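You operate a simulated robot arm through the tools that you are given. There is no shell and no other tool. Be economical: measure what you need, move in short steps, check, and stop when the job is done.

You run a simulated robot arm. Do the job below in one go: nothing can be reset, and whatever is moved stays where it is left.

## Task
Put one of the white tapes from the top of the wide steel bench in the grey crate there. Then take the brass valve from the top of the long workbench and put it on the black book. Then stack the orange box that says "16 AMP" from the top of the wide steel bench on top of the orange box labelled "10 AMP". Then fetch the round brush and stand it on the high shelf of the black rack. Then fetch the black bottle labelled "pump oil" from the top of the steel table and stand it on the long grey shelf. Then switch the black power switch on. Then open the green locker door. The order counts. Set down upright: brass valve, round brush, black bottle.
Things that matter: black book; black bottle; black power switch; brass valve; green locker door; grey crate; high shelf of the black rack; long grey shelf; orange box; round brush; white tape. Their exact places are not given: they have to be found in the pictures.

The check looks at the end state, three seconds after you hand in, the way a careful person would. Anything else that was tipped, shoved, dropped, spilled or broken makes it a failure.

## Robot
A 6-joint arm with a fingered hand on a trunk, on a base that drives. Base frame: it is fixed to the floor where the robot stands at the start and does not move with it; the origin is under the middle of the robot, x ahead of it, y to its left, z up; the surface under the hand at the start is at about z = 0.855. Lengths are in m, angles in degrees, forces in N, time in s.
With the tool pointing down near the work surface it reaches from about 0.44 to 0.8 m from the robot's upright axis, wherever it stands. Its first joint turns from -166.0 to 166.0 degrees. Places, roughly: black book [0.75, 3.25, 0.75]; black bottle [-6, -0.75, 1]; black power switch [-6.2, -0.7, 1]; brass valve (9x4x5 cm) [0.6, 2.9, 0.9]; green locker door [-2.1, 5, 0.9]; grey crate [0.75, 0.75, 1]; high shelf of the black rack (29x17 cm) [-0.5, -1.06, 1.7]; long grey shelf [-7.5, -1, 0.7]; orange box [0.5, 1.25, 0.75]; round brush (3x3x18 cm) [-0.6, -1.1, 0.9]; white tape (6x6x2 cm) [0.7, -0.3, 0.9]. Payload 4 kg.
Tool frame: the origin (TCP) lies between the finger pads and is the grasp point; the fingertips stand 0.02 m ahead of it; z points along the fingers, y is the line along which they close. Largest opening 0.14 m; the body of the gripper starts 0.054 m behind the TCP. The gripper is a hand of 3 fingers: y runs from the thumb to the fingers, the wrist lies at [0, 0, -0.215] in the tool frame, and closing takes about 1.5 s.
Orientation is that of the tool frame in the base frame, as a unit quaternion [x, y, z, w]. With the fingers straight down and closing along the base's y, the tool's x points along the base's -x, its y along +y and its z along -z.

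## Interface
- The arm moves only by the tool drive_tool. Its argument "commands" is a list of rows, each a list of 3 entries, a list of its own where there are three numbers: the turn, a rotation vector about the base's x, y, z in degrees, then the shift along the base's x, y, z in m, then the gripper command, from -1 (fully open) to 1 (shut), values between in proportion. In form: [[[wx, wy, wz], [dx, dy, dz], gripper], ...]. A call has 1 to 20 rows; each row shifts and turns the commanded pose from where the row before left it. A row lasts 0.2 s, in which the tool goes at most 0.05 m and 8.6 degrees; a call with a longer step from one row to the next is refused whole, and so is a gripper value outside its range. Where a pose cannot be reached the arm comes as near as it can. A force on the tool above 40 N (or 10 N above the force at the start of the call, whichever is more), or a blocked arm, ends the call early, and 0.2 s more pass. The fingers move at their own pace (about 0.045 m/s each) and stop on an object; they squeeze with about 26 N. The grip force told is the motor's: it shows also when the fingers shut on nothing. Time passes only in rows, and 0.2 s behind the last, so rows that do not move let the fingers close. The reply holds the time, the measured pose of the TCP, the force on the tool along the base axes, the opening and the grip force, in the units named above and with some noise, with the torque about the TCP (base axes, N m) and any sound that the robot's microphone picked up.
- Cameras (640 x 400 px; columns grow to the right, rows downward): "scene" is now at [0.0578, 0.1606, 1.5927]; the picture's right is [-0.30, -0.95, 0.00], its down [-0.65, 0.21, -0.73] and it looks along [0.70, -0.22, -0.68] (base axes); focal length 254 px, centre (320, 200). "wrist" rides on the gripper at [0.074, -0.043, -0.079] in the tool frame; the picture's right is [0.50, 0.87, 0.00], its down [-0.59, 0.34, -0.73] and it looks along [-0.64, 0.37, 0.68] (tool axes); focal length 275 px, centre (320, 200).
- get_image(camera): a new picture of that camera. No time passes.
- lift_body(by): slides the trunk up (or, below 0, down) by that many m; the arm and the scene camera ride with it, the base frame stays. It gives what a move gives, with no picture.
- roll_base(legs): drives the robot by 1 to 6 legs, each [ahead, left, turn to the left] in m, m and degrees, along the robot's own axes; the way and the turn of a leg run together, so that a leg with both is an arc; at most 1.5 m and 180 degrees a leg. The arm and the cameras ride along, it lands a little off, and it stops where it bumps. It gives what a move gives.
- set_grasp(shape): the hand has 3 fingers and takes this shape, open, in about a second: jaw (thumb against the fingers, like two jaws); tri (thumb and two fingers); tip (a fingertip pinch); poke (one finger out to press); point (the index stretched); flat (the hand flat); cup (the hand cupped); fist (a fist). The gripper value then closes the fingers along that shape, each until it touches; the sizes above hold for jaw. It gives what a move gives, with no picture.
- head_to(pan, tilt): turns the head with the scene camera to pan (to the left, within 120 degrees either way) and tilt (down, from -29 to 69), counted from straight ahead of the robot. It gives what a move gives.
- measure_at(camera, pixels): there is no depth. For up to 12 entries [column, row, z] of the newest picture of that camera ("zoom" is the newest enlarged one), the place [x, y] in the base frame at which the ray of that pixel passes the height z, good to about 0.003 m, but the place of the scene camera against the robot may be out by one fixed shift of up to 0.012 m in any direction. No time passes.
- enlarge(camera, box): a new picture of the part [left, top, right, bottom] of that camera's present view, enlarged. No time passes.
- job_done(): hands the job in; it is judged then, once.

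Keep the steps short. Do not move on a guess: measure, check each grasp and each placing, and mend mistakes. In all there are 124 turns and 134 pictures (those below and enlarged ones count). Leave the gripper open and the arm clear of the work at the hand-in unless told otherwise, and finish with a single line.

The tools are called after ">>>" as a command line: name --argument value ..., lists and objects as JSON in quotes. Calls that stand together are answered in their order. drive_tool: Moves the arm, as the interface text tells. Its arguments: {"type":"object","properties":{"commands":{"type":"array","items":{"type":"array"}}},"required":["commands"]} The other tools are called the same way: lift_body (by) slides the trunk up or down; set_grasp (shape) gives the hand a shape; roll_base (legs) drives the base; head_to (pan, tilt) turns the head that bears the scene camera; get_image (camera) takes a picture; measure_at (camera, pixels) gives the place at which the rays of pixels pass given heights; enlarge (camera, box) takes an enlarged picture of a part of a camera's view; job_done () hands the job in.

At the start:

```text
t: 0.0
position: [0.4502, 0.1681, 1.1816]
orientation: [0.0, 1.0, 0.0, 0.0]
contact_force: [-0.1, -0.2, -0.1]
torque: [0.04, 0.0, -0.04]
gripper_width: 0.1399
finger_force: 0.1
shape: jaw
trunk travel left (down, up): [-0.175, 0.415]
robot x, y, heading: [-0.0021, -0.0002, -0.1]
head pan, tilt: [-17.6, 42.9]
```

scene: 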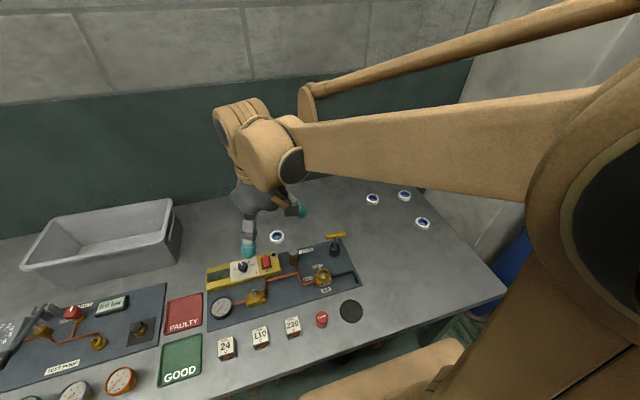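
wrist: 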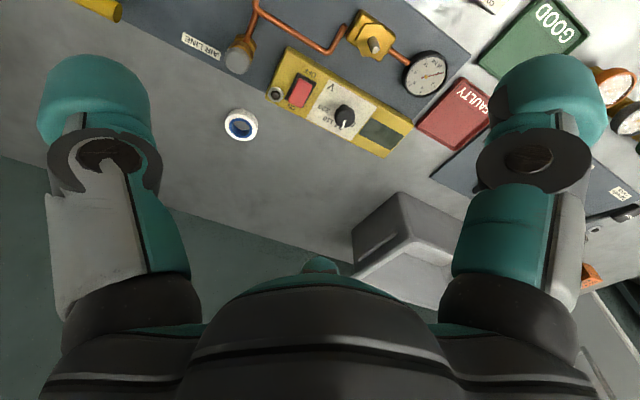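

I see white tapes at (277,236), (372,199), (404,195), (422,223) and the grey crate at about (105,240). I measure these places and look to the left.

>>> measure_at --camera "scene" --pixels '[[277, 236, 0.87], [372, 199, 0.87], [404, 195, 0.87], [422, 223, 0.87], [22, 268, 0.97], [170, 200, 0.97], [80, 215, 0.97], [180, 243, 0.97], [105, 245, 0.86]]'

>>> measure_at --camera "wrist" --pixels '[[240, 126, 0.87]]'

>>> head_to --pan 45 --tilt 35

>>> get_image --camera "scene"

```text
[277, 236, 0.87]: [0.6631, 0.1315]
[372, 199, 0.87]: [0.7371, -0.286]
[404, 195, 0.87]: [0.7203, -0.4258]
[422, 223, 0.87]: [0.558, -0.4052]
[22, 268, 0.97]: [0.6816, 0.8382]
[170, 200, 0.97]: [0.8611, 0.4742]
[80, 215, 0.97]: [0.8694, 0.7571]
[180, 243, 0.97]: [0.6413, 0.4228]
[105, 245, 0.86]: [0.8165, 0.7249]
```

```text
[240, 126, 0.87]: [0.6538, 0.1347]
```

```text
t: 1.3
position: [0.4499, 0.1675, 1.1812]
orientation: [0.0, 1.0, 0.0, 0.0]
contact_force: [0.1, 0.7, -0.2]
torque: [-0.02, 0.01, -0.01]
gripper_width: 0.14
finger_force: 0.0
shape: jaw
trunk travel left (down, up): [-0.175, 0.415]
robot x, y, heading: [0.0019, -0.0, 0.1]
head pan, tilt: [45.0, 35.0]
```

```text
131 pictures are left
```

scene: 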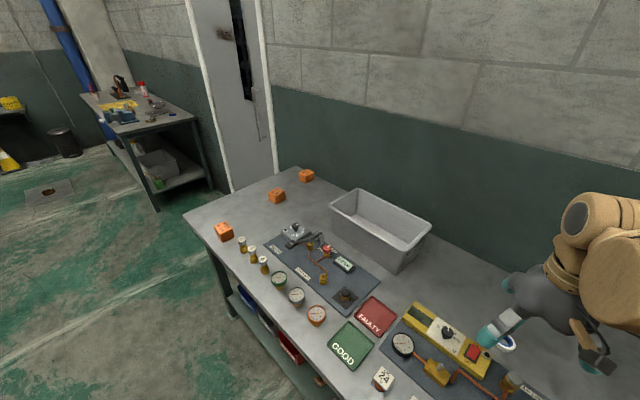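

The orange boxes are at (224,232), (276,196) and (306,175). The tape at (422,223) stood free, so I move the hand above it at about z 1.08 and look with the wrist camera.

>>> drive_tool --commands '[[[0, 0, 0], [0.0076, -0.0438, -0.0077], -1], [[0, 0, 0], [0.0076, -0.0438, -0.0077], -1], [[0, 0, 0], [0.0076, -0.0438, -0.0077], -1], [[0, 0, 0], [0.0076, -0.0438, -0.0077], -1], [[0, 0, 0], [0.0076, -0.0438, -0.0077], -1], [[0, 0, 0], [0.0076, -0.0438, -0.0077], -1], [[0, 0, 0], [0.0076, -0.0438, -0.0077], -1], [[0, 0, 0], [0.0076, -0.0438, -0.0077], -1], [[0, 0, 0], [0.0076, -0.0438, -0.0077], -1], [[0, 0, 0], [0.0076, -0.0438, -0.0077], -1], [[0, 0, 0], [0.0076, -0.0438, -0.0077], -1], [[0, 0, 0], [0.0076, -0.0438, -0.0077], -1], [[0, 0, 0], [0.0076, -0.0438, -0.0077], -1]]'

>>> get_image --camera "wrist"

>>> enlarge --camera "scene" --box '[200, 150, 440, 300]'

```text
t: 4.1
position: [0.5491, -0.404, 1.0802]
orientation: [0.0, 1.0, -0.001, 0.0]
contact_force: [0.0, 0.3, 1.0]
torque: [0.02, -0.01, 0.01]
gripper_width: 0.1399
finger_force: 0.3
shape: jaw
trunk travel left (down, up): [-0.175, 0.415]
robot x, y, heading: [-0.0013, -0.0015, -0.1]
head pan, tilt: [45.0, 35.0]
```

```text
130 pictures are left
```

wrist: 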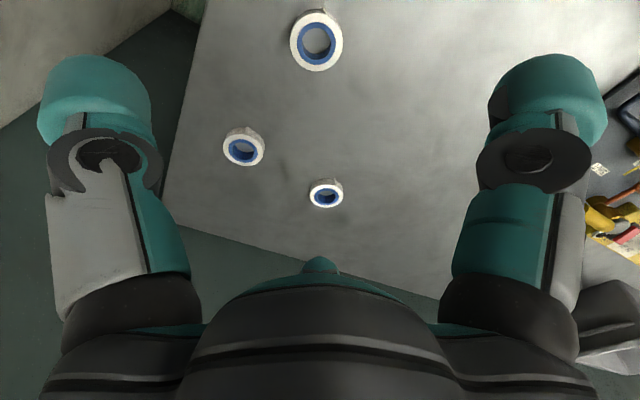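

```text
2.67 times, centred on (320, 225) of scene
```

zoom: 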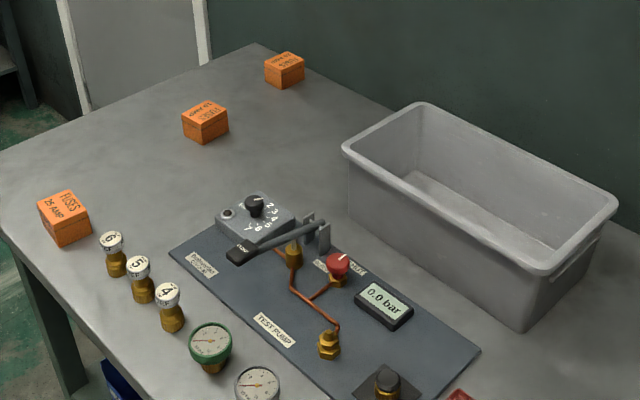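

The tape under the hand is at (317,41). I measure it, and measure the crate rim corners and its foot in the zoom.

>>> measure_at --camera "wrist" --pixels '[[317, 41, 0.865], [290, 42, 0.865], [343, 40, 0.865], [317, 38, 0.875], [317, 71, 0.855]]'

>>> measure_at --camera "zoom" --pixels '[[345, 148, 1.0], [423, 105, 1.0], [617, 200, 1.0], [543, 275, 1.0], [350, 213, 0.855], [525, 330, 0.855], [65, 217, 0.91], [205, 122, 0.91], [285, 70, 0.91]]'

```text
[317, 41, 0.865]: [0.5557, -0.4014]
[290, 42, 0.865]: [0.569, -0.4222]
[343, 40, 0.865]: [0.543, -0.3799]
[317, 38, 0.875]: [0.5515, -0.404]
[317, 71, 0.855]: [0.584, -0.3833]
```

```text
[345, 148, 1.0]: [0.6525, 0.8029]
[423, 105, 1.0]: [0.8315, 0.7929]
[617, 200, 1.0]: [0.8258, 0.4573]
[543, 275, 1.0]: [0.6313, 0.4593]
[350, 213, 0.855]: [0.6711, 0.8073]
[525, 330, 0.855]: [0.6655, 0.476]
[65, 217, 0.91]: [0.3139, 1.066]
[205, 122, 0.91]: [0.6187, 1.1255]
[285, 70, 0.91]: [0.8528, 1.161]
```

Tape centre is near (0.554,-0.402). I go down to TCP z 0.879 and close.

>>> drive_tool --commands '[[[0, 0, 0], [0.004, 0.002, -0.04], -0.4], [[0, 0, 0], [0, 0, -0.04], -0.4], [[0, 0, 0], [0, 0, -0.04], -0.4], [[0, 0, 0], [0, 0, -0.04], -0.4], [[0, 0, 0], [0, 0, -0.03], -0.4], [[0, 0, 0], [0, 0, -0.011], -0.4], [[0, 0, 0], [0, 0, 0], 0], [[0, 0, 0], [0, 0, 0], 1], [[0, 0, 0], [0, 0, 0], 1], [[0, 0, 0], [0, 0, 0], 1], [[0, 0, 0], [0, 0, 0], 1], [[0, 0, 0], [0, 0, 0], 1], [[0, 0, 0], [0, 0, 0], 1]]'

>>> get_image --camera "wrist"

```text
t: 6.9
position: [0.5524, -0.3993, 0.8815]
orientation: [0.0, 1.0, 0.0, 0.001]
contact_force: [4.8, -3.6, 30.1]
torque: [-0.2, -0.26, -0.03]
gripper_width: 0.0401
finger_force: 25.9
shape: jaw
trunk travel left (down, up): [-0.175, 0.415]
robot x, y, heading: [-0.0024, 0.0006, -0.1]
head pan, tilt: [45.0, 35.0]
```

```text
128 pictures are left
```

wrist: 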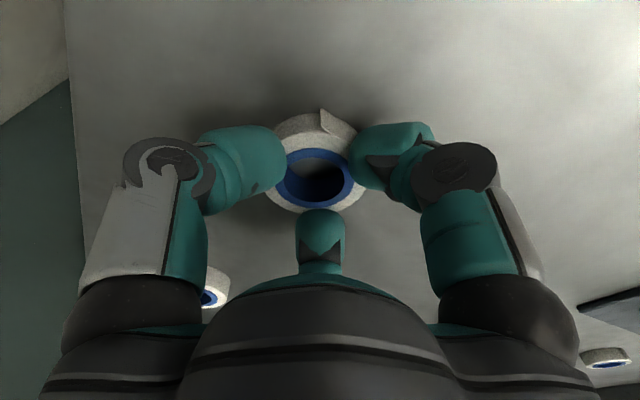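

The opening reads 0.040 with 30 N upward, so the fingers hold the tape off-centre or press on something. I open and rise 8 cm to look again.

>>> drive_tool --commands '[[[0, 0, 0], [0, 0, 0.004], -0.3], [[0, 0, 0], [0, 0, 0], -0.3], [[0, 0, 0], [0, 0, 0], -0.3], [[0, 0, 0], [0, 0, 0], -0.3], [[0, 0, 0], [0, 0, 0.04], -0.3], [[0, 0, 0], [0, 0, 0.04], -0.3], [[0, 0, 0], [0, 0, 0], -0.3]]'

>>> get_image --camera "wrist"

```text
t: 8.5
position: [0.5543, -0.4001, 0.9635]
orientation: [0.001, 1.0, 0.001, -0.001]
contact_force: [0.8, -0.4, 0.8]
torque: [0.0, -0.02, 0.0]
gripper_width: 0.0905
finger_force: 0.0
shape: jaw
trunk travel left (down, up): [-0.175, 0.415]
robot x, y, heading: [0.001, -0.0014, 0.1]
head pan, tilt: [45.0, 35.0]
```

```text
127 pictures are left
```

wrist: 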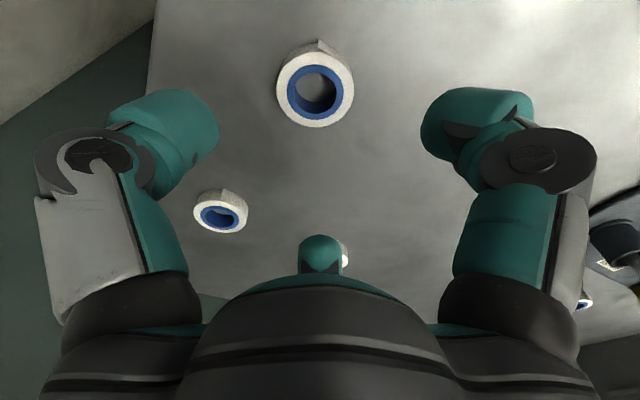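

>>> measure_at --camera "wrist" --pixels '[[315, 88, 0.875], [277, 88, 0.875], [353, 88, 0.875], [316, 52, 0.875], [314, 128, 0.875], [315, 84, 0.865], [316, 42, 0.855]]'

```text
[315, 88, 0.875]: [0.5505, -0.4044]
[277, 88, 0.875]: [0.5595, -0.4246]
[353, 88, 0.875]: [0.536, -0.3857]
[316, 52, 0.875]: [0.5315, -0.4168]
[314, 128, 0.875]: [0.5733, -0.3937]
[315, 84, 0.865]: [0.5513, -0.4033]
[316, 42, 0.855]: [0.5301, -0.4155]
```

The tape is only about 4.6 cm wide with its centre at (0.551,-0.404); the fingers pressed on the bench. I grip again slightly higher and better centred, then lift.

>>> drive_tool --commands '[[[0, 0, 0], [-0.003, -0.004, -0.04], -0.3], [[0, 0, 0], [0, 0, -0.037], -0.3], [[0, 0, 0], [0, 0, 0], -0.3], [[0, 0, 0], [0, 0, 0], 1], [[0, 0, 0], [0, 0, 0], 1], [[0, 0, 0], [0, 0, 0], 1], [[0, 0, 0], [0, 0, 0], 1], [[0, 0, 0], [0, 0, 0], 1], [[0, 0, 0], [0, 0, 0], 1]]'

>>> get_image --camera "wrist"

```text
t: 10.5
position: [0.5501, -0.4037, 0.8875]
orientation: [0.0, 1.0, -0.001, 0.0]
contact_force: [0.5, -1.0, 5.4]
torque: [0.09, -0.04, -0.02]
gripper_width: 0.0293
finger_force: 26.1
shape: jaw
trunk travel left (down, up): [-0.175, 0.415]
robot x, y, heading: [0.0001, -0.0008, -0.0]
head pan, tilt: [45.0, 35.0]
```

```text
126 pictures are left
```

wrist: 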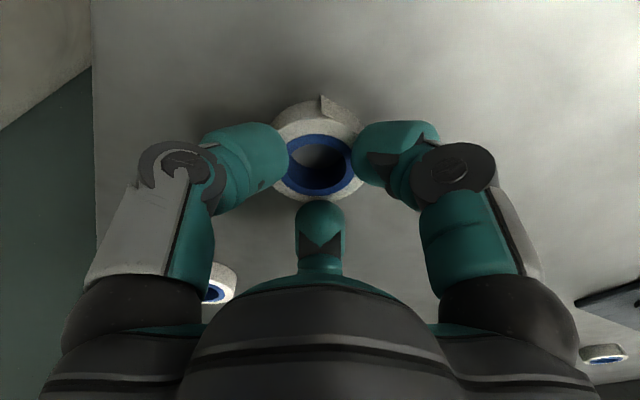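

The fingers close on the tape's sides. I lift 4 cm and check.

>>> drive_tool --commands '[[[0, 0, 0], [0, 0, 0.01], 1], [[0, 0, 0], [0, 0, 0.015], 1], [[0, 0, 0], [0, 0, 0.02], 1], [[0, 0, 0], [0, 0, 0.02], 1]]'

>>> get_image --camera "wrist"

```text
t: 11.5
position: [0.5514, -0.4042, 0.9529]
orientation: [0.0, 1.0, 0.0, 0.0]
contact_force: [-0.1, 0.8, -0.4]
torque: [0.0, 0.01, 0.03]
gripper_width: 0.0288
finger_force: 26.0
shape: jaw
trunk travel left (down, up): [-0.175, 0.415]
robot x, y, heading: [-0.0052, 0.0018, -0.2]
head pan, tilt: [45.0, 35.0]
```

```text
125 pictures are left
```

wrist: 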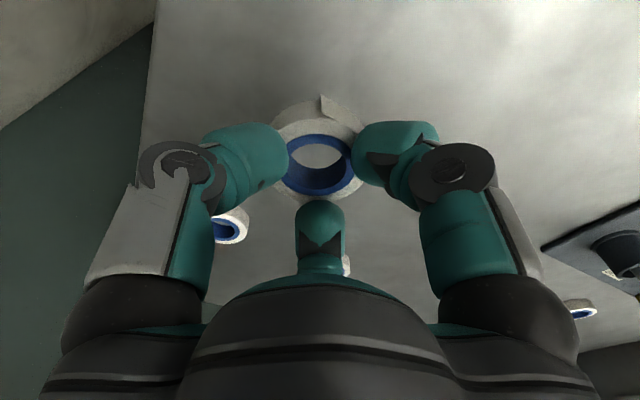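

The tape is held. I lift to z 1.19 and drive the base left along the bench.

>>> drive_tool --commands '[[[0, 0, 0], [0, 0, 0.048], 1], [[0, 0, 0], [0, 0, 0.048], 1], [[0, 0, 0], [0, 0, 0.048], 1], [[0, 0, 0], [0, 0, 0.048], 1], [[0, 0, 0], [0, 0, 0.045], 1]]'

>>> roll_base --legs '[[0, 0.7, 0]]'

>>> head_to --pan 20 --tilt 45

>>> get_image --camera "scene"

```text
t: 12.7
position: [0.5495, -0.4043, 1.1896]
orientation: [0.0, 1.0, 0.0, 0.0]
contact_force: [-0.1, 0.3, -0.1]
torque: [-0.01, -0.01, -0.03]
gripper_width: 0.029
finger_force: 26.2
shape: jaw
trunk travel left (down, up): [-0.175, 0.415]
robot x, y, heading: [0.0015, 0.0004, -0.1]
head pan, tilt: [45.0, 35.0]
```

```text
t: 16.6
position: [0.5504, 0.2948, 1.1899]
orientation: [-0.003, 1.0, 0.0, 0.0]
contact_force: [0.5, 0.3, 0.2]
torque: [-0.01, 0.01, -0.02]
gripper_width: 0.0288
finger_force: 26.0
shape: jaw
trunk travel left (down, up): [-0.175, 0.415]
robot x, y, heading: [-0.002, 0.6923, 0.6]
head pan, tilt: [45.0, 35.0]
```

```text
t: 17.4
position: [0.5506, 0.2952, 1.1894]
orientation: [-0.002, 1.0, 0.0, 0.0]
contact_force: [-0.5, -0.1, -0.9]
torque: [-0.01, -0.02, 0.0]
gripper_width: 0.0292
finger_force: 25.5
shape: jaw
trunk travel left (down, up): [-0.175, 0.415]
robot x, y, heading: [-0.0028, 0.6952, 0.3]
head pan, tilt: [20.0, 45.0]
```

```text
124 pictures are left
```

scene: 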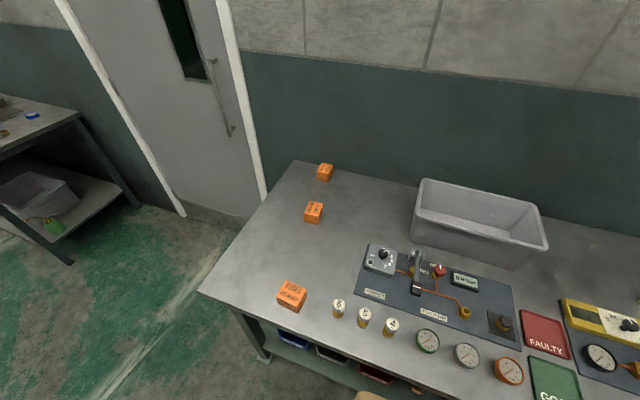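

Now I measure the crate rim from here (corners (418,180), (536,205), (547,245), (412,222)) and the three orange boxes.

>>> measure_at --camera "scene" --pixels '[[423, 180, 1.0], [536, 205, 1.0], [546, 245, 1.0], [413, 222, 1.0], [292, 295, 0.88], [313, 212, 0.88], [325, 172, 0.88]]'

>>> enlarge --camera "scene" --box '[260, 150, 360, 320]'

```text
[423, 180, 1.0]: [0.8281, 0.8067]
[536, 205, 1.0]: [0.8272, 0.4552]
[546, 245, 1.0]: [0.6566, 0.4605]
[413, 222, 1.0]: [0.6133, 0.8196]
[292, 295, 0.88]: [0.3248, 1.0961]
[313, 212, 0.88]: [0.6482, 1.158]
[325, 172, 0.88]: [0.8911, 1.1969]
```

```text
2.35 times, centred on (310, 235) of scene
```

zoom: 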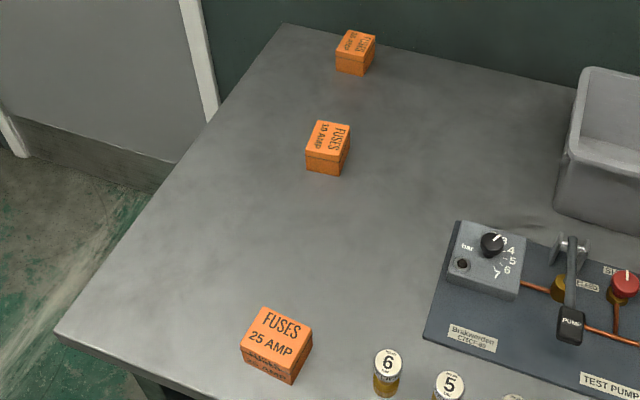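

Nearest box reads 25 AMP; the others I will read later. I carry the tape over the crate's middle (0.722, 0.633) and check with the wrist camera.

>>> drive_tool --commands '[[[0, 0, 0], [0.0214, 0.0423, 0], 1], [[0, 0, 0], [0.0214, 0.0423, 0], 1], [[0, 0, 0], [0.0214, 0.0423, 0], 1], [[0, 0, 0], [0.0214, 0.0423, 0], 1], [[0, 0, 0], [0.0214, 0.0423, 0], 1], [[0, 0, 0], [0.0214, 0.0423, 0], 1], [[0, 0, 0], [0.0214, 0.0423, 0], 1], [[0, 0, 0], [0.0214, 0.0423, -0.03], 1], [[0, 0, 0], [0, 0, -0.04], 1]]'

>>> get_image --camera "wrist"

>>> get_image --camera "scene"

```text
refused: row 8 steps farther than a row can; nothing moved
```

```text
122 pictures are left
```

wrist: 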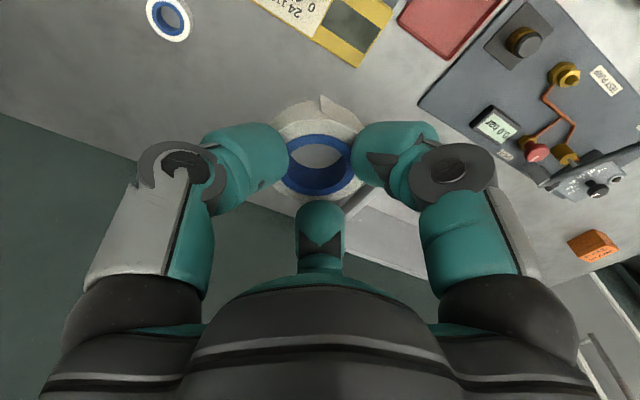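

```text
121 pictures are left
```

scene: 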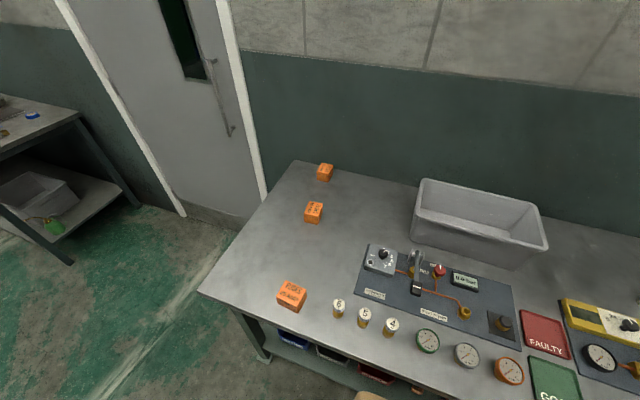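

One row was too long; I split it.

>>> drive_tool --commands '[[[0, 0, 0], [0.0214, 0.0423, 0], 1], [[0, 0, 0], [0.0214, 0.0423, 0], 1], [[0, 0, 0], [0.0214, 0.0423, 0], 1], [[0, 0, 0], [0.0214, 0.0423, 0], 1], [[0, 0, 0], [0.0214, 0.0423, 0], 1], [[0, 0, 0], [0.0214, 0.0423, 0], 1], [[0, 0, 0], [0.0214, 0.0423, 0], 1], [[0, 0, 0], [0.0214, 0.0423, 0], 1], [[0, 0, 0], [0, 0, -0.03], 1], [[0, 0, 0], [0, 0, -0.04], 1]]'

>>> get_image --camera "wrist"

>>> get_image --camera "scene"

```text
t: 19.6
position: [0.7232, 0.6345, 1.1198]
orientation: [-0.003, 1.0, 0.0, 0.001]
contact_force: [0.0, 0.9, 0.6]
torque: [-0.01, 0.0, 0.01]
gripper_width: 0.0289
finger_force: 26.4
shape: jaw
trunk travel left (down, up): [-0.175, 0.415]
robot x, y, heading: [0.0019, 0.6968, 0.3]
head pan, tilt: [20.0, 45.0]
```

```text
120 pictures are left
```

wrist: 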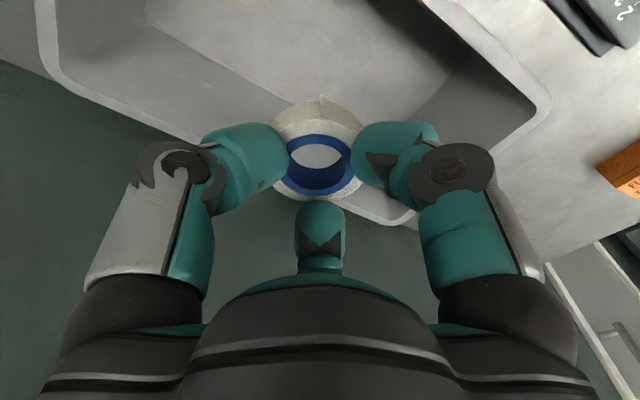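

```text
119 pictures are left
```

scene: 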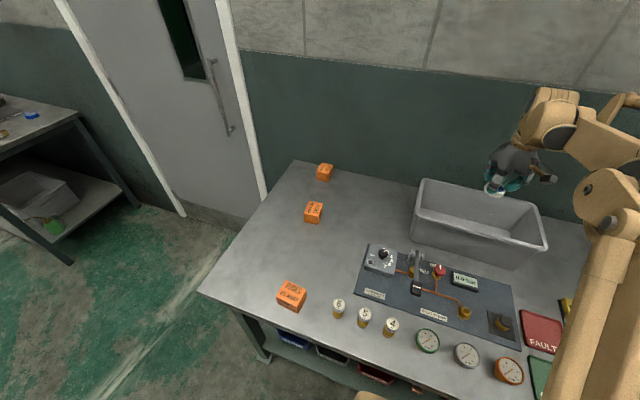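

Rim points in the wrist picture: left corner (50,75), right corner (547,100), back (400,215). I measure them to confirm centring.

>>> measure_at --camera "wrist" --pixels '[[50, 75, 0.99], [547, 105, 0.99], [400, 220, 0.99], [450, 5, 0.99], [150, 5, 0.86]]'

```text
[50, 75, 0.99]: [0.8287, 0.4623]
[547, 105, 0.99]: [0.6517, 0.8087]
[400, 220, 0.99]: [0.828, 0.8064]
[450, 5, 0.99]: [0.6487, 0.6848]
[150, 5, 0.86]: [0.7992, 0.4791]
```

Crate centre is (0.738, 0.635). I shift 1.5 cm ahead, lower into the crate to z 0.925 and release, then rise.

>>> drive_tool --commands '[[[0, 0, 0], [0.015, 0, -0.02], 1], [[0, 0, 0], [0, 0, -0.045], 1], [[0, 0, 0], [0, 0, -0.045], 1], [[0, 0, 0], [0, 0, -0.045], 1], [[0, 0, 0], [0, 0, -0.03], 1], [[0, 0, 0], [0, 0, -0.01], 1], [[0, 0, 0], [0, 0, 0], 0.3], [[0, 0, 0], [0, 0, 0], 0], [[0, 0, 0], [0, 0, 0], -0.3], [[0, 0, 0], [0, 0, 0], -0.3], [[0, 0, 0], [0, 0, 0], -0.3], [[0, 0, 0], [0, 0, 0.04], -0.3], [[0, 0, 0], [0, 0, 0.05], -0.3], [[0, 0, 0], [0, 0, 0.05], -0.3], [[0, 0, 0], [0, 0, 0.05], -0.3]]'

>>> get_image --camera "wrist"

>>> enlarge --camera "scene" --box '[290, 150, 350, 230]'

```text
t: 22.8
position: [0.7369, 0.6347, 1.1148]
orientation: [-0.004, 1.0, 0.001, 0.0]
contact_force: [0.1, -0.3, -1.4]
torque: [0.01, -0.02, 0.01]
gripper_width: 0.0902
finger_force: 0.1
shape: jaw
trunk travel left (down, up): [-0.175, 0.415]
robot x, y, heading: [-0.0001, 0.697, 0.5]
head pan, tilt: [20.0, 45.0]
```

```text
118 pictures are left
```

wrist: 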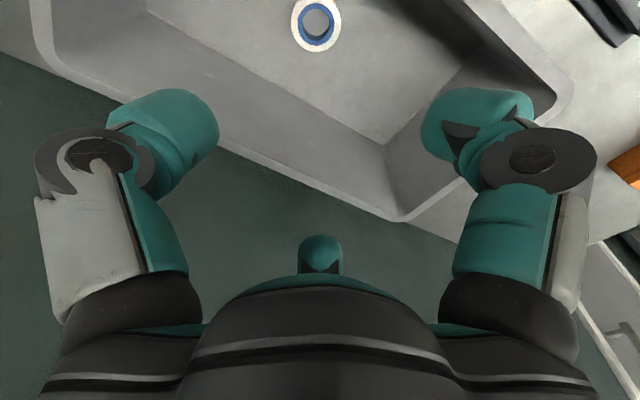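

```text
5.00 times, centred on (320, 190) of scene
```

zoom: 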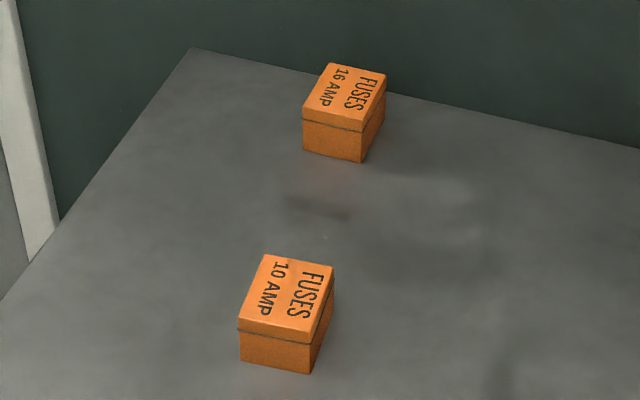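

The tape lies on the crate floor. The far box is 16 AMP, the middle one 10 AMP. Next is the brass valve: I draw the arm in and look left to the long workbench.

>>> drive_tool --commands '[[[0, 0, 0], [-0.045, 0.01, 0.02], -1], [[0, 0, 0], [-0.045, 0.01, 0.02], -1], [[0, 0, 0], [-0.045, 0.01, 0.02], -1], [[0, 0, 0], [-0.045, 0.01, 0.02], -1], [[0, 0, 0], [-0.045, 0.01, 0], -1], [[0, 0, 0], [-0.045, 0.01, 0], -1]]'

>>> head_to --pan 75 --tilt 25

>>> get_image --camera "scene"

```text
refused: row 1 steps farther than a row can; nothing moved
```

```text
t: 24.1
position: [0.7377, 0.634, 1.1151]
orientation: [-0.003, 1.0, 0.0, 0.0]
contact_force: [-0.2, -0.4, 0.4]
torque: [0.0, -0.02, 0.01]
gripper_width: 0.0906
finger_force: 0.0
shape: jaw
trunk travel left (down, up): [-0.175, 0.415]
robot x, y, heading: [-0.0009, 0.6948, 0.3]
head pan, tilt: [75.0, 25.0]
```

```text
116 pictures are left
```

scene: 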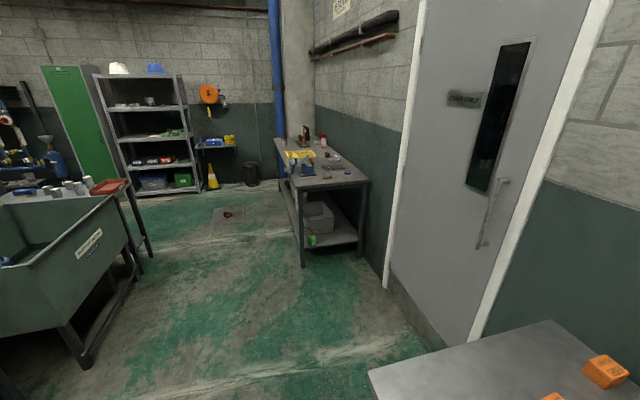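

The path to the long workbench looks clear. I measure its feet and edges and the green tub on the left.

>>> measure_at --camera "scene" --pixels '[[302, 267, 0], [358, 255, 0], [85, 367, 0], [152, 258, 0], [300, 188, 0.85], [368, 181, 0.85], [274, 138, 0.85], [228, 215, 0], [110, 190, 0]]'

>>> drive_tool --commands '[[[0, 0, 0], [-0.045, 0.01, 0.01], -1], [[0, 0, 0], [-0.045, 0.01, 0.01], -1], [[0, 0, 0], [-0.045, 0.01, 0.01], -1], [[0, 0, 0], [-0.045, 0.01, 0.01], -1], [[0, 0, 0], [-0.045, 0.01, 0.01], -1], [[0, 0, 0], [-0.045, 0.01, 0.01], -1]]'

```text
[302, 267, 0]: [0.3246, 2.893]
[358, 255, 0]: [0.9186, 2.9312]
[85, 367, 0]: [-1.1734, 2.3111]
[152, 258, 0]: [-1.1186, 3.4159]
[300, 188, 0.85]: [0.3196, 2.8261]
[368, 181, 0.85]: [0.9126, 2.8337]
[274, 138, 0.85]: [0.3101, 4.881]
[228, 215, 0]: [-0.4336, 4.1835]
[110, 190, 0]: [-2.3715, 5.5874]
```

```text
t: 25.5
position: [0.4645, 0.6942, 1.1749]
orientation: [-0.002, 1.0, 0.0, 0.001]
contact_force: [-0.4, 0.1, 0.4]
torque: [-0.03, -0.01, -0.02]
gripper_width: 0.1398
finger_force: 0.1
shape: jaw
trunk travel left (down, up): [-0.175, 0.415]
robot x, y, heading: [-0.0015, 0.6978, 0.3]
head pan, tilt: [75.0, 25.0]
```

The long bench's front edge is at x 0.315 from y 2.83 on. I drive left 2.35 m at x = 0 and look at the bench.

>>> roll_base --legs '[[0, 1.2, 0], [0, 1.15, 0]]'

>>> head_to --pan 0 --tilt 45

>>> get_image --camera "scene"

>>> get_image --camera "wrist"

```text
t: 36.9
position: [0.466, 3.025, 1.1737]
orientation: [-0.001, 1.0, 0.0, -0.001]
contact_force: [-0.2, -0.4, 0.1]
torque: [0.02, -0.01, 0.02]
gripper_width: 0.14
finger_force: 0.0
shape: jaw
trunk travel left (down, up): [-0.175, 0.415]
robot x, y, heading: [-0.0042, 3.0278, 0.0]
head pan, tilt: [75.0, 25.0]
```

```text
t: 38.4
position: [0.4664, 3.0231, 1.1748]
orientation: [-0.001, 1.0, 0.0, 0.0]
contact_force: [1.0, 0.4, -0.8]
torque: [0.0, 0.02, 0.02]
gripper_width: 0.14
finger_force: 0.0
shape: jaw
trunk travel left (down, up): [-0.175, 0.415]
robot x, y, heading: [-0.0044, 3.0267, -0.1]
head pan, tilt: [0.0, 45.0]
```

```text
115 pictures are left
```

scene: 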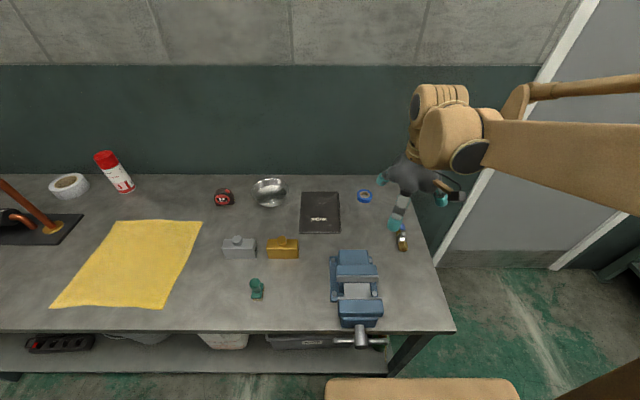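

```text
114 pictures are left
```

wrist: 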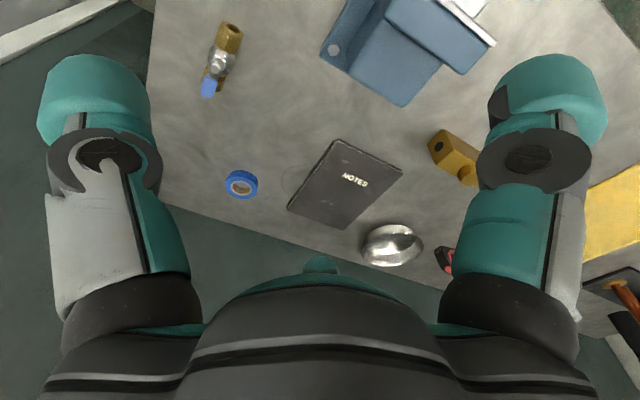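

A ball valve with a blue lever is at scene (402,238), wrist (220,60); a golden block lies at (283,248). I enlarge both.

>>> enlarge --camera "wrist" --box '[160, 0, 480, 200]'

>>> enlarge --camera "scene" --box '[200, 170, 440, 320]'

>>> measure_at --camera "wrist" --pixels '[[233, 28, 0.87], [207, 90, 0.89], [220, 60, 0.88], [336, 140, 0.865], [402, 171, 0.865], [352, 229, 0.865], [289, 208, 0.865], [345, 185, 0.865]]'

```text
2.00 times, centred on (320, 100) of wrist
```

zoom: 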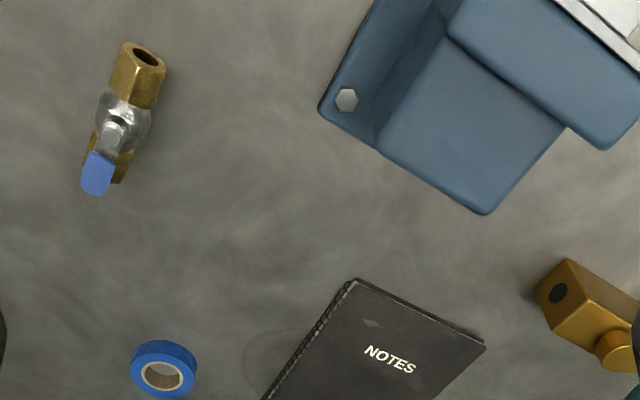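

```text
2.67 times, centred on (320, 245) of scene
```

zoom: 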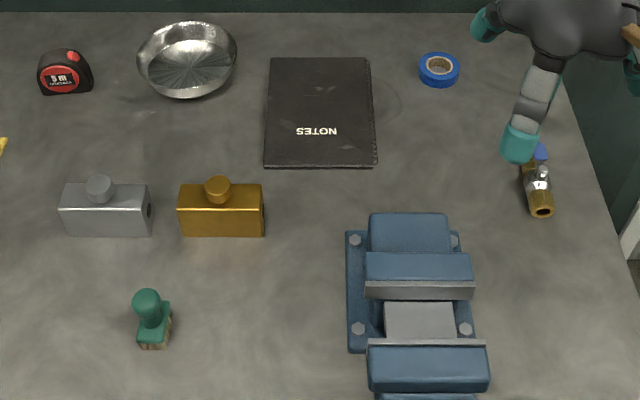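

```text
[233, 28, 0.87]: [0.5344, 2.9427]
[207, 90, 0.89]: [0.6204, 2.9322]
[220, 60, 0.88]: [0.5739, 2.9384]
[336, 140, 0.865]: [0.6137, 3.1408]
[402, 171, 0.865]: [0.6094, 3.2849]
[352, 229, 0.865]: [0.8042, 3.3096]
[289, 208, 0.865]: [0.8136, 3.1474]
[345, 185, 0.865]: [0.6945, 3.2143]
```

The ball valve at about (0.574, 2.938), axis along x, matches the stated place and size. The black book "NOTES" is centred near (0.71, 3.22). I move above the valve to z 1.02 and look again.

>>> drive_tool --commands '[[[0, 0, 0], [0.036, -0.028, 0], -1], [[0, 0, 0], [0.036, -0.028, 0], -1], [[0, 0, 0], [0.036, -0.028, 0], -1], [[0, 0, 0], [0, 0, -0.04], -1], [[0, 0, 0], [0, 0, -0.04], -1], [[0, 0, 0], [0, 0, -0.04], -1], [[0, 0, 0], [0, 0, -0.035], -1], [[0, 0, 0], [0, 0, 0], -1]]'

>>> get_image --camera "wrist"

```text
t: 40.2
position: [0.5747, 2.9398, 1.0194]
orientation: [-0.001, 1.0, 0.0, 0.0]
contact_force: [-0.4, 0.8, 0.2]
torque: [0.0, -0.04, 0.02]
gripper_width: 0.1398
finger_force: 0.0
shape: jaw
trunk travel left (down, up): [-0.175, 0.415]
robot x, y, heading: [-0.0061, 3.0267, 0.3]
head pan, tilt: [0.0, 45.0]
```

```text
111 pictures are left
```

wrist: 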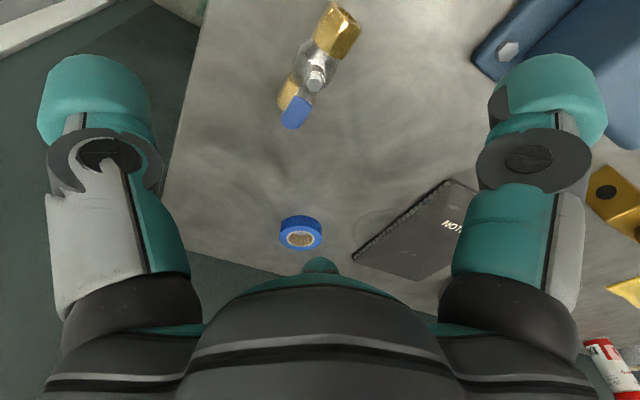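

>>> measure_at --camera "wrist" --pixels '[[335, 20, 0.88], [340, 25, 0.88], [318, 65, 0.88], [290, 90, 0.87], [314, 78, 0.9], [295, 115, 0.9], [352, 50, 0.855]]'

>>> enlarge --camera "wrist" --box '[240, 0, 400, 140]'

```text
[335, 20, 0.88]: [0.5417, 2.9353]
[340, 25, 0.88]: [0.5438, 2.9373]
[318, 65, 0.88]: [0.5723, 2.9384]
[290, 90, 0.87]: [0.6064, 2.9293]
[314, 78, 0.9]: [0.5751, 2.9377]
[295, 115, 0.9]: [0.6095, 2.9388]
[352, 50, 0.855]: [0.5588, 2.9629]
```

```text
2.86 times, centred on (320, 70) of wrist
```

zoom: 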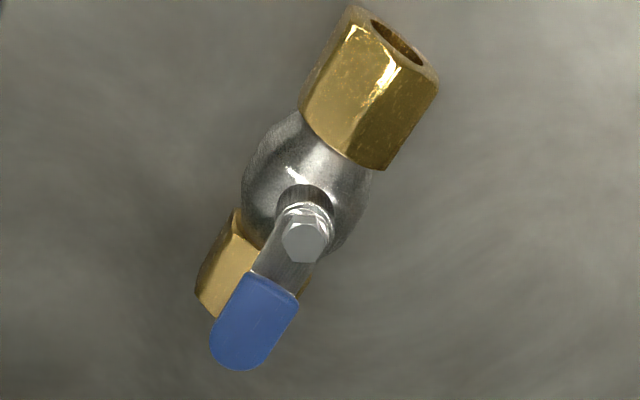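

Valve centre about (0.574, 2.937), axis nearly along x. I lower to z 0.887 in steps and close on the ball body.

>>> drive_tool --commands '[[[0, 0, 0], [0, -0.003, -0.04], -0.6], [[0, 0, 0], [0, 0, -0.04], -0.5], [[0, 0, 0], [0, 0, -0.03], -0.4], [[0, 0, 0], [0, 0, -0.022], -0.4], [[0, 0, 0], [0, 0, 0], -0.4], [[0, 0, 0], [0, 0, 0], 0.2], [[0, 0, 0], [0, 0, 0], 0.6], [[0, 0, 0], [0, 0, 0], 1], [[0, 0, 0], [0, 0, 0], 1], [[0, 0, 0], [0, 0, 0], 1], [[0, 0, 0], [0, 0, 0], 1]]'

>>> get_image --camera "wrist"

```text
t: 42.6
position: [0.5732, 2.9368, 0.8887]
orientation: [0.0, 1.0, 0.0, 0.0]
contact_force: [1.5, 1.7, 11.0]
torque: [-0.02, -0.15, 0.0]
gripper_width: 0.0331
finger_force: 25.9
shape: jaw
trunk travel left (down, up): [-0.175, 0.415]
robot x, y, heading: [-0.0055, 3.0276, -0.0]
head pan, tilt: [0.0, 45.0]
```

```text
109 pictures are left
```

wrist: 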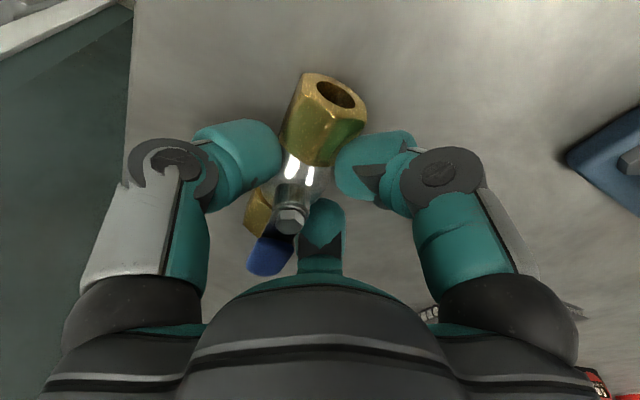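

The valve is gripped at 0.033 opening. I lift to about z 1.09 and check.

>>> drive_tool --commands '[[[0, 0, 0], [0, 0, 0.015], 1], [[0, 0, 0], [0, 0, 0.025], 1], [[0, 0, 0], [0, 0, 0.04], 1], [[0, 0, 0], [0, 0, 0.04], 1], [[0, 0, 0], [0, 0, 0.04], 1], [[0, 0, 0], [0, 0, 0.04], 1], [[0, 0, 0], [0.045, 0, 0], 1], [[0, 0, 0], [0.045, 0, 0], 1], [[0, 0, 0], [0.04, 0, 0], 1], [[0, 0, 0], [0, 0.045, 0], 1], [[0, 0, 0], [0, 0.045, 0], 1], [[0, 0, 0], [0, 0.045, 0], 1], [[0, 0, 0], [0, 0.045, 0], 1]]'

>>> get_image --camera "wrist"

>>> get_image --camera "scene"

```text
t: 45.4
position: [0.7038, 3.1176, 1.0873]
orientation: [0.0, 1.0, -0.001, 0.0]
contact_force: [0.0, 0.4, -3.3]
torque: [0.02, -0.02, 0.02]
gripper_width: 0.0289
finger_force: 26.3
shape: jaw
trunk travel left (down, up): [-0.175, 0.415]
robot x, y, heading: [-0.0058, 3.0266, 0.2]
head pan, tilt: [0.0, 45.0]
```

```text
108 pictures are left
```

wrist: 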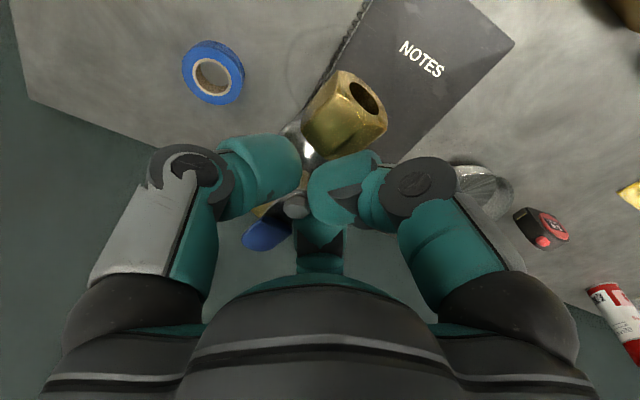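

```text
107 pictures are left
```

scene: 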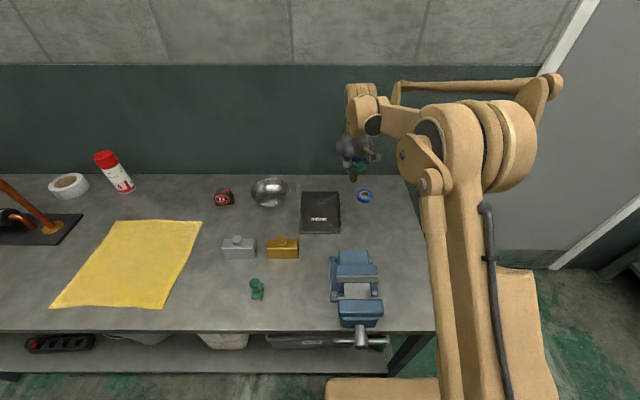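

The valve seems to have shifted a little in the fingers. I enlarge the view.

>>> enlarge --camera "wrist" --box '[200, 40, 440, 280]'

>>> enlarge --camera "scene" --box '[310, 110, 410, 200]'

```text
1.67 times, centred on (320, 160) of wrist
```

zoom: 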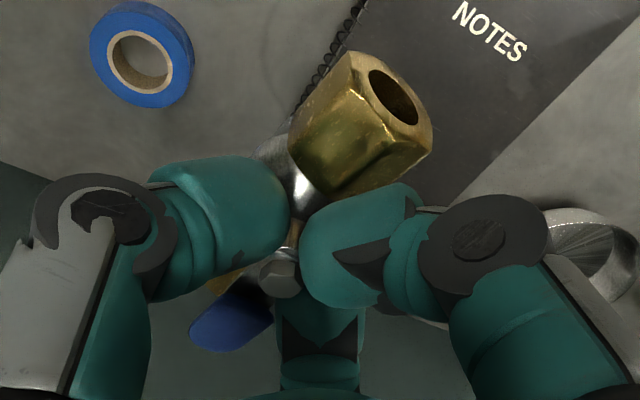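

```text
4.44 times, centred on (360, 155) of scene
```

zoom: 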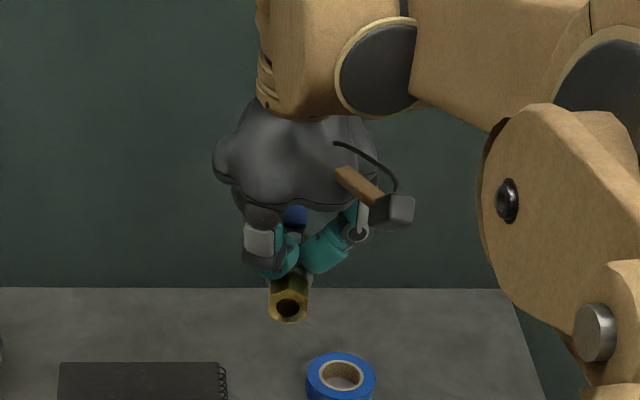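

The valve hangs with its near end tipped down. I carry it over the book's middle (0.71, 3.22), and lower to z 0.95, then look.

>>> drive_tool --commands '[[[0, 0, 0], [0.003, 0.045, 0], 1], [[0, 0, 0], [0.003, 0.045, 0], 1], [[0, 0, 0], [0, 0.013, -0.03], 1], [[0, 0, 0], [0, 0, -0.04], 1], [[0, 0, 0], [0, 0, -0.04], 1], [[0, 0, 0], [0, 0, -0.027], 1], [[0, 0, 0], [0, 0, 0], 1]]'

>>> get_image --camera "wrist"

>>> enlarge --camera "scene" --box '[270, 130, 370, 240]'

```text
t: 47.0
position: [0.7108, 3.219, 0.9495]
orientation: [-0.001, 1.0, 0.0, 0.0]
contact_force: [-0.8, 1.0, -1.3]
torque: [0.0, -0.01, 0.0]
gripper_width: 0.0287
finger_force: 25.4
shape: jaw
trunk travel left (down, up): [-0.175, 0.415]
robot x, y, heading: [-0.0029, 3.0276, 0.3]
head pan, tilt: [0.0, 45.0]
```

```text
104 pictures are left
```

wrist: 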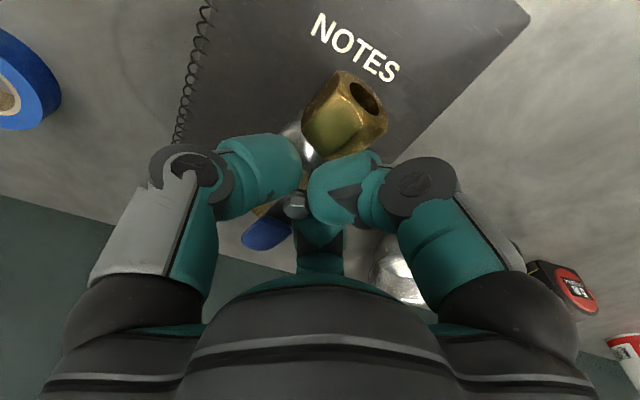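

```text
3.64 times, centred on (320, 185) of scene
```

zoom: 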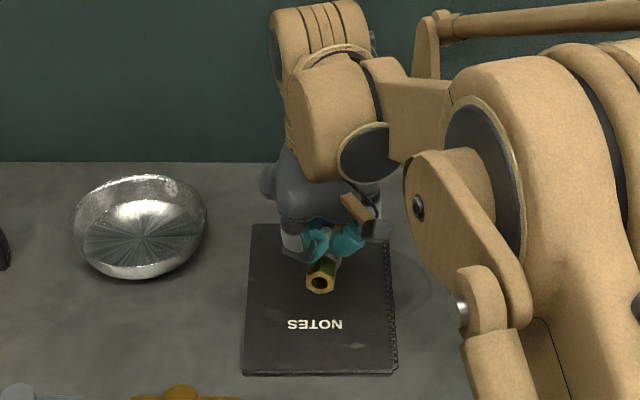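

The valve is over the book. I lower in small steps, watching the force.

>>> drive_tool --commands '[[[0, 0, 0], [0, 0, -0.012], 1], [[0, 0, 0], [0, 0, -0.01], 1], [[0, 0, 0], [0, 0, -0.005], 1], [[0, 0, 0], [0, 0, 0], 1]]'

>>> drive_tool --commands '[[[0, 0, 0], [0, 0, -0.005], 1], [[0, 0, 0], [0, 0, -0.004], 1], [[0, 0, 0], [0, 0, 0], 1]]'

>>> get_image --camera "wrist"

```text
t: 48.0
position: [0.7106, 3.2189, 0.9236]
orientation: [0.0, 1.0, 0.0, 0.0]
contact_force: [-0.4, 0.5, -3.0]
torque: [0.02, 0.02, 0.02]
gripper_width: 0.0288
finger_force: 25.9
shape: jaw
trunk travel left (down, up): [-0.175, 0.415]
robot x, y, heading: [-0.0046, 3.0276, 0.3]
head pan, tilt: [0.0, 45.0]
```

```text
t: 48.8
position: [0.7109, 3.2191, 0.914]
orientation: [-0.001, 1.0, 0.0, 0.0]
contact_force: [0.1, 0.4, -1.6]
torque: [0.01, -0.03, 0.0]
gripper_width: 0.0286
finger_force: 25.8
shape: jaw
trunk travel left (down, up): [-0.175, 0.415]
robot x, y, heading: [-0.0051, 3.0292, 0.1]
head pan, tilt: [0.0, 45.0]
```

```text
102 pictures are left
```

wrist: 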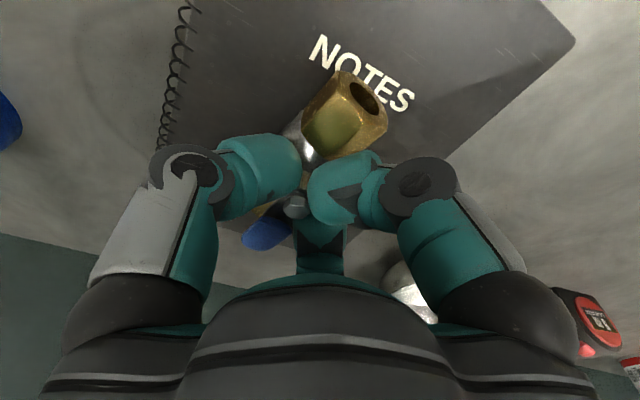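

No contact yet. I go lower.

>>> drive_tool --commands '[[[0, 0, 0], [0, 0, -0.004], 1], [[0, 0, 0], [0, 0, -0.004], 1], [[0, 0, 0], [0, 0, 0], 1]]'

>>> drive_tool --commands '[[[0, 0, 0], [0, 0, -0.003], 1], [[0, 0, 0], [0, 0, -0.002], 1], [[0, 0, 0], [0, 0, 0], 1]]'

```text
t: 49.6
position: [0.7076, 3.2197, 0.9098]
orientation: [-0.001, 1.0, 0.0, 0.002]
contact_force: [-1.7, 0.5, 32.5]
torque: [-0.51, -0.34, 0.01]
gripper_width: 0.0302
finger_force: 25.8
shape: jaw
trunk travel left (down, up): [-0.175, 0.415]
robot x, y, heading: [-0.006, 3.026, 0.4]
head pan, tilt: [0.0, 45.0]
```

```text
t: 50.0
position: [0.7086, 3.2193, 0.9088]
orientation: [0.0, 1.0, 0.0, 0.002]
contact_force: [-2.9, 0.7, 29.6]
torque: [-0.5, -0.31, -0.01]
gripper_width: 0.0305
finger_force: 25.9
shape: jaw
trunk travel left (down, up): [-0.175, 0.415]
robot x, y, heading: [-0.004, 3.0264, 0.4]
head pan, tilt: [0.0, 45.0]
stopped in row 1: the force on the tool passed its limit at 46 N (the readings are from after the stop); the commanded pose is now the measured one
```

Contact at z ≈ 0.909. I look before releasing.

>>> get_image --camera "wrist"

>>> enlarge --camera "scene" --box '[290, 160, 370, 240]'

```text
101 pictures are left
```

wrist: 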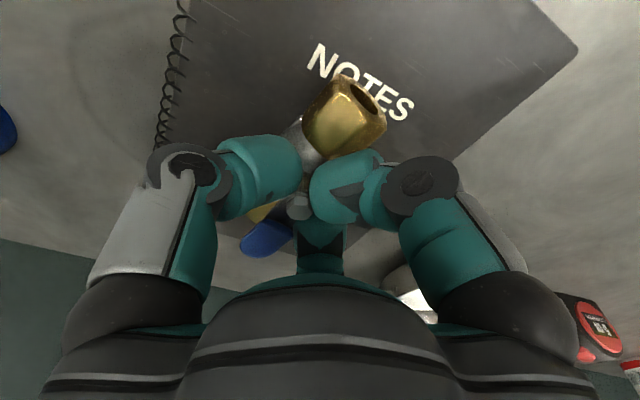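

```text
5.00 times, centred on (330, 200) of scene
```

zoom: 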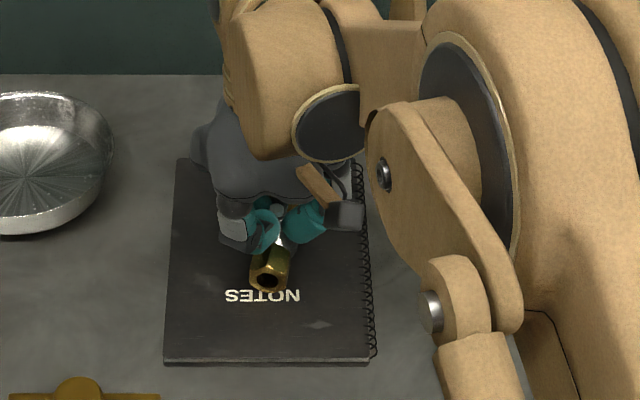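

The valve rests on the book. I ease up 2 mm and open slowly.

>>> drive_tool --commands '[[[0, 0, 0], [0, 0, -0.001], 0.57], [[0, 0, 0], [0, 0, -0.003], 0.53], [[0, 0, 0], [0, 0, -0.003], 0.49], [[0, 0, 0], [0, 0, 0], 0.45], [[0, 0, 0], [0, 0, 0], 0.4]]'

>>> get_image --camera "wrist"

```text
t: 50.5
position: [0.7096, 3.222, 0.9059]
orientation: [-0.002, 1.0, 0.0, 0.002]
contact_force: [1.0, 4.9, 30.0]
torque: [-0.04, -0.07, -0.02]
gripper_width: 0.0341
finger_force: 0.0
shape: jaw
trunk travel left (down, up): [-0.175, 0.415]
robot x, y, heading: [-0.0027, 3.0277, 0.3]
head pan, tilt: [0.0, 45.0]
stopped in row 2: the force on the tool passed its limit at 42 N (the readings are from after the stop); the commanded pose is now the measured one
```

```text
99 pictures are left
```

wrist: 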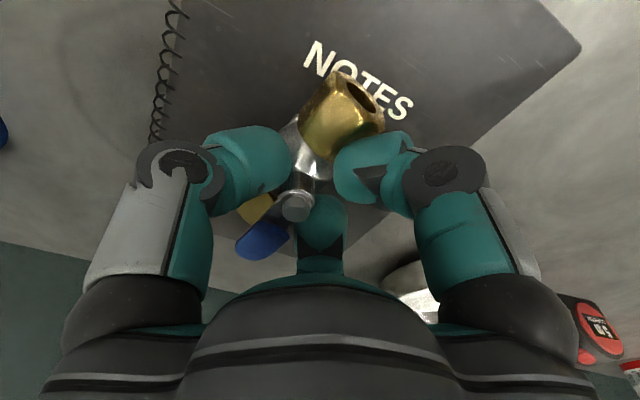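

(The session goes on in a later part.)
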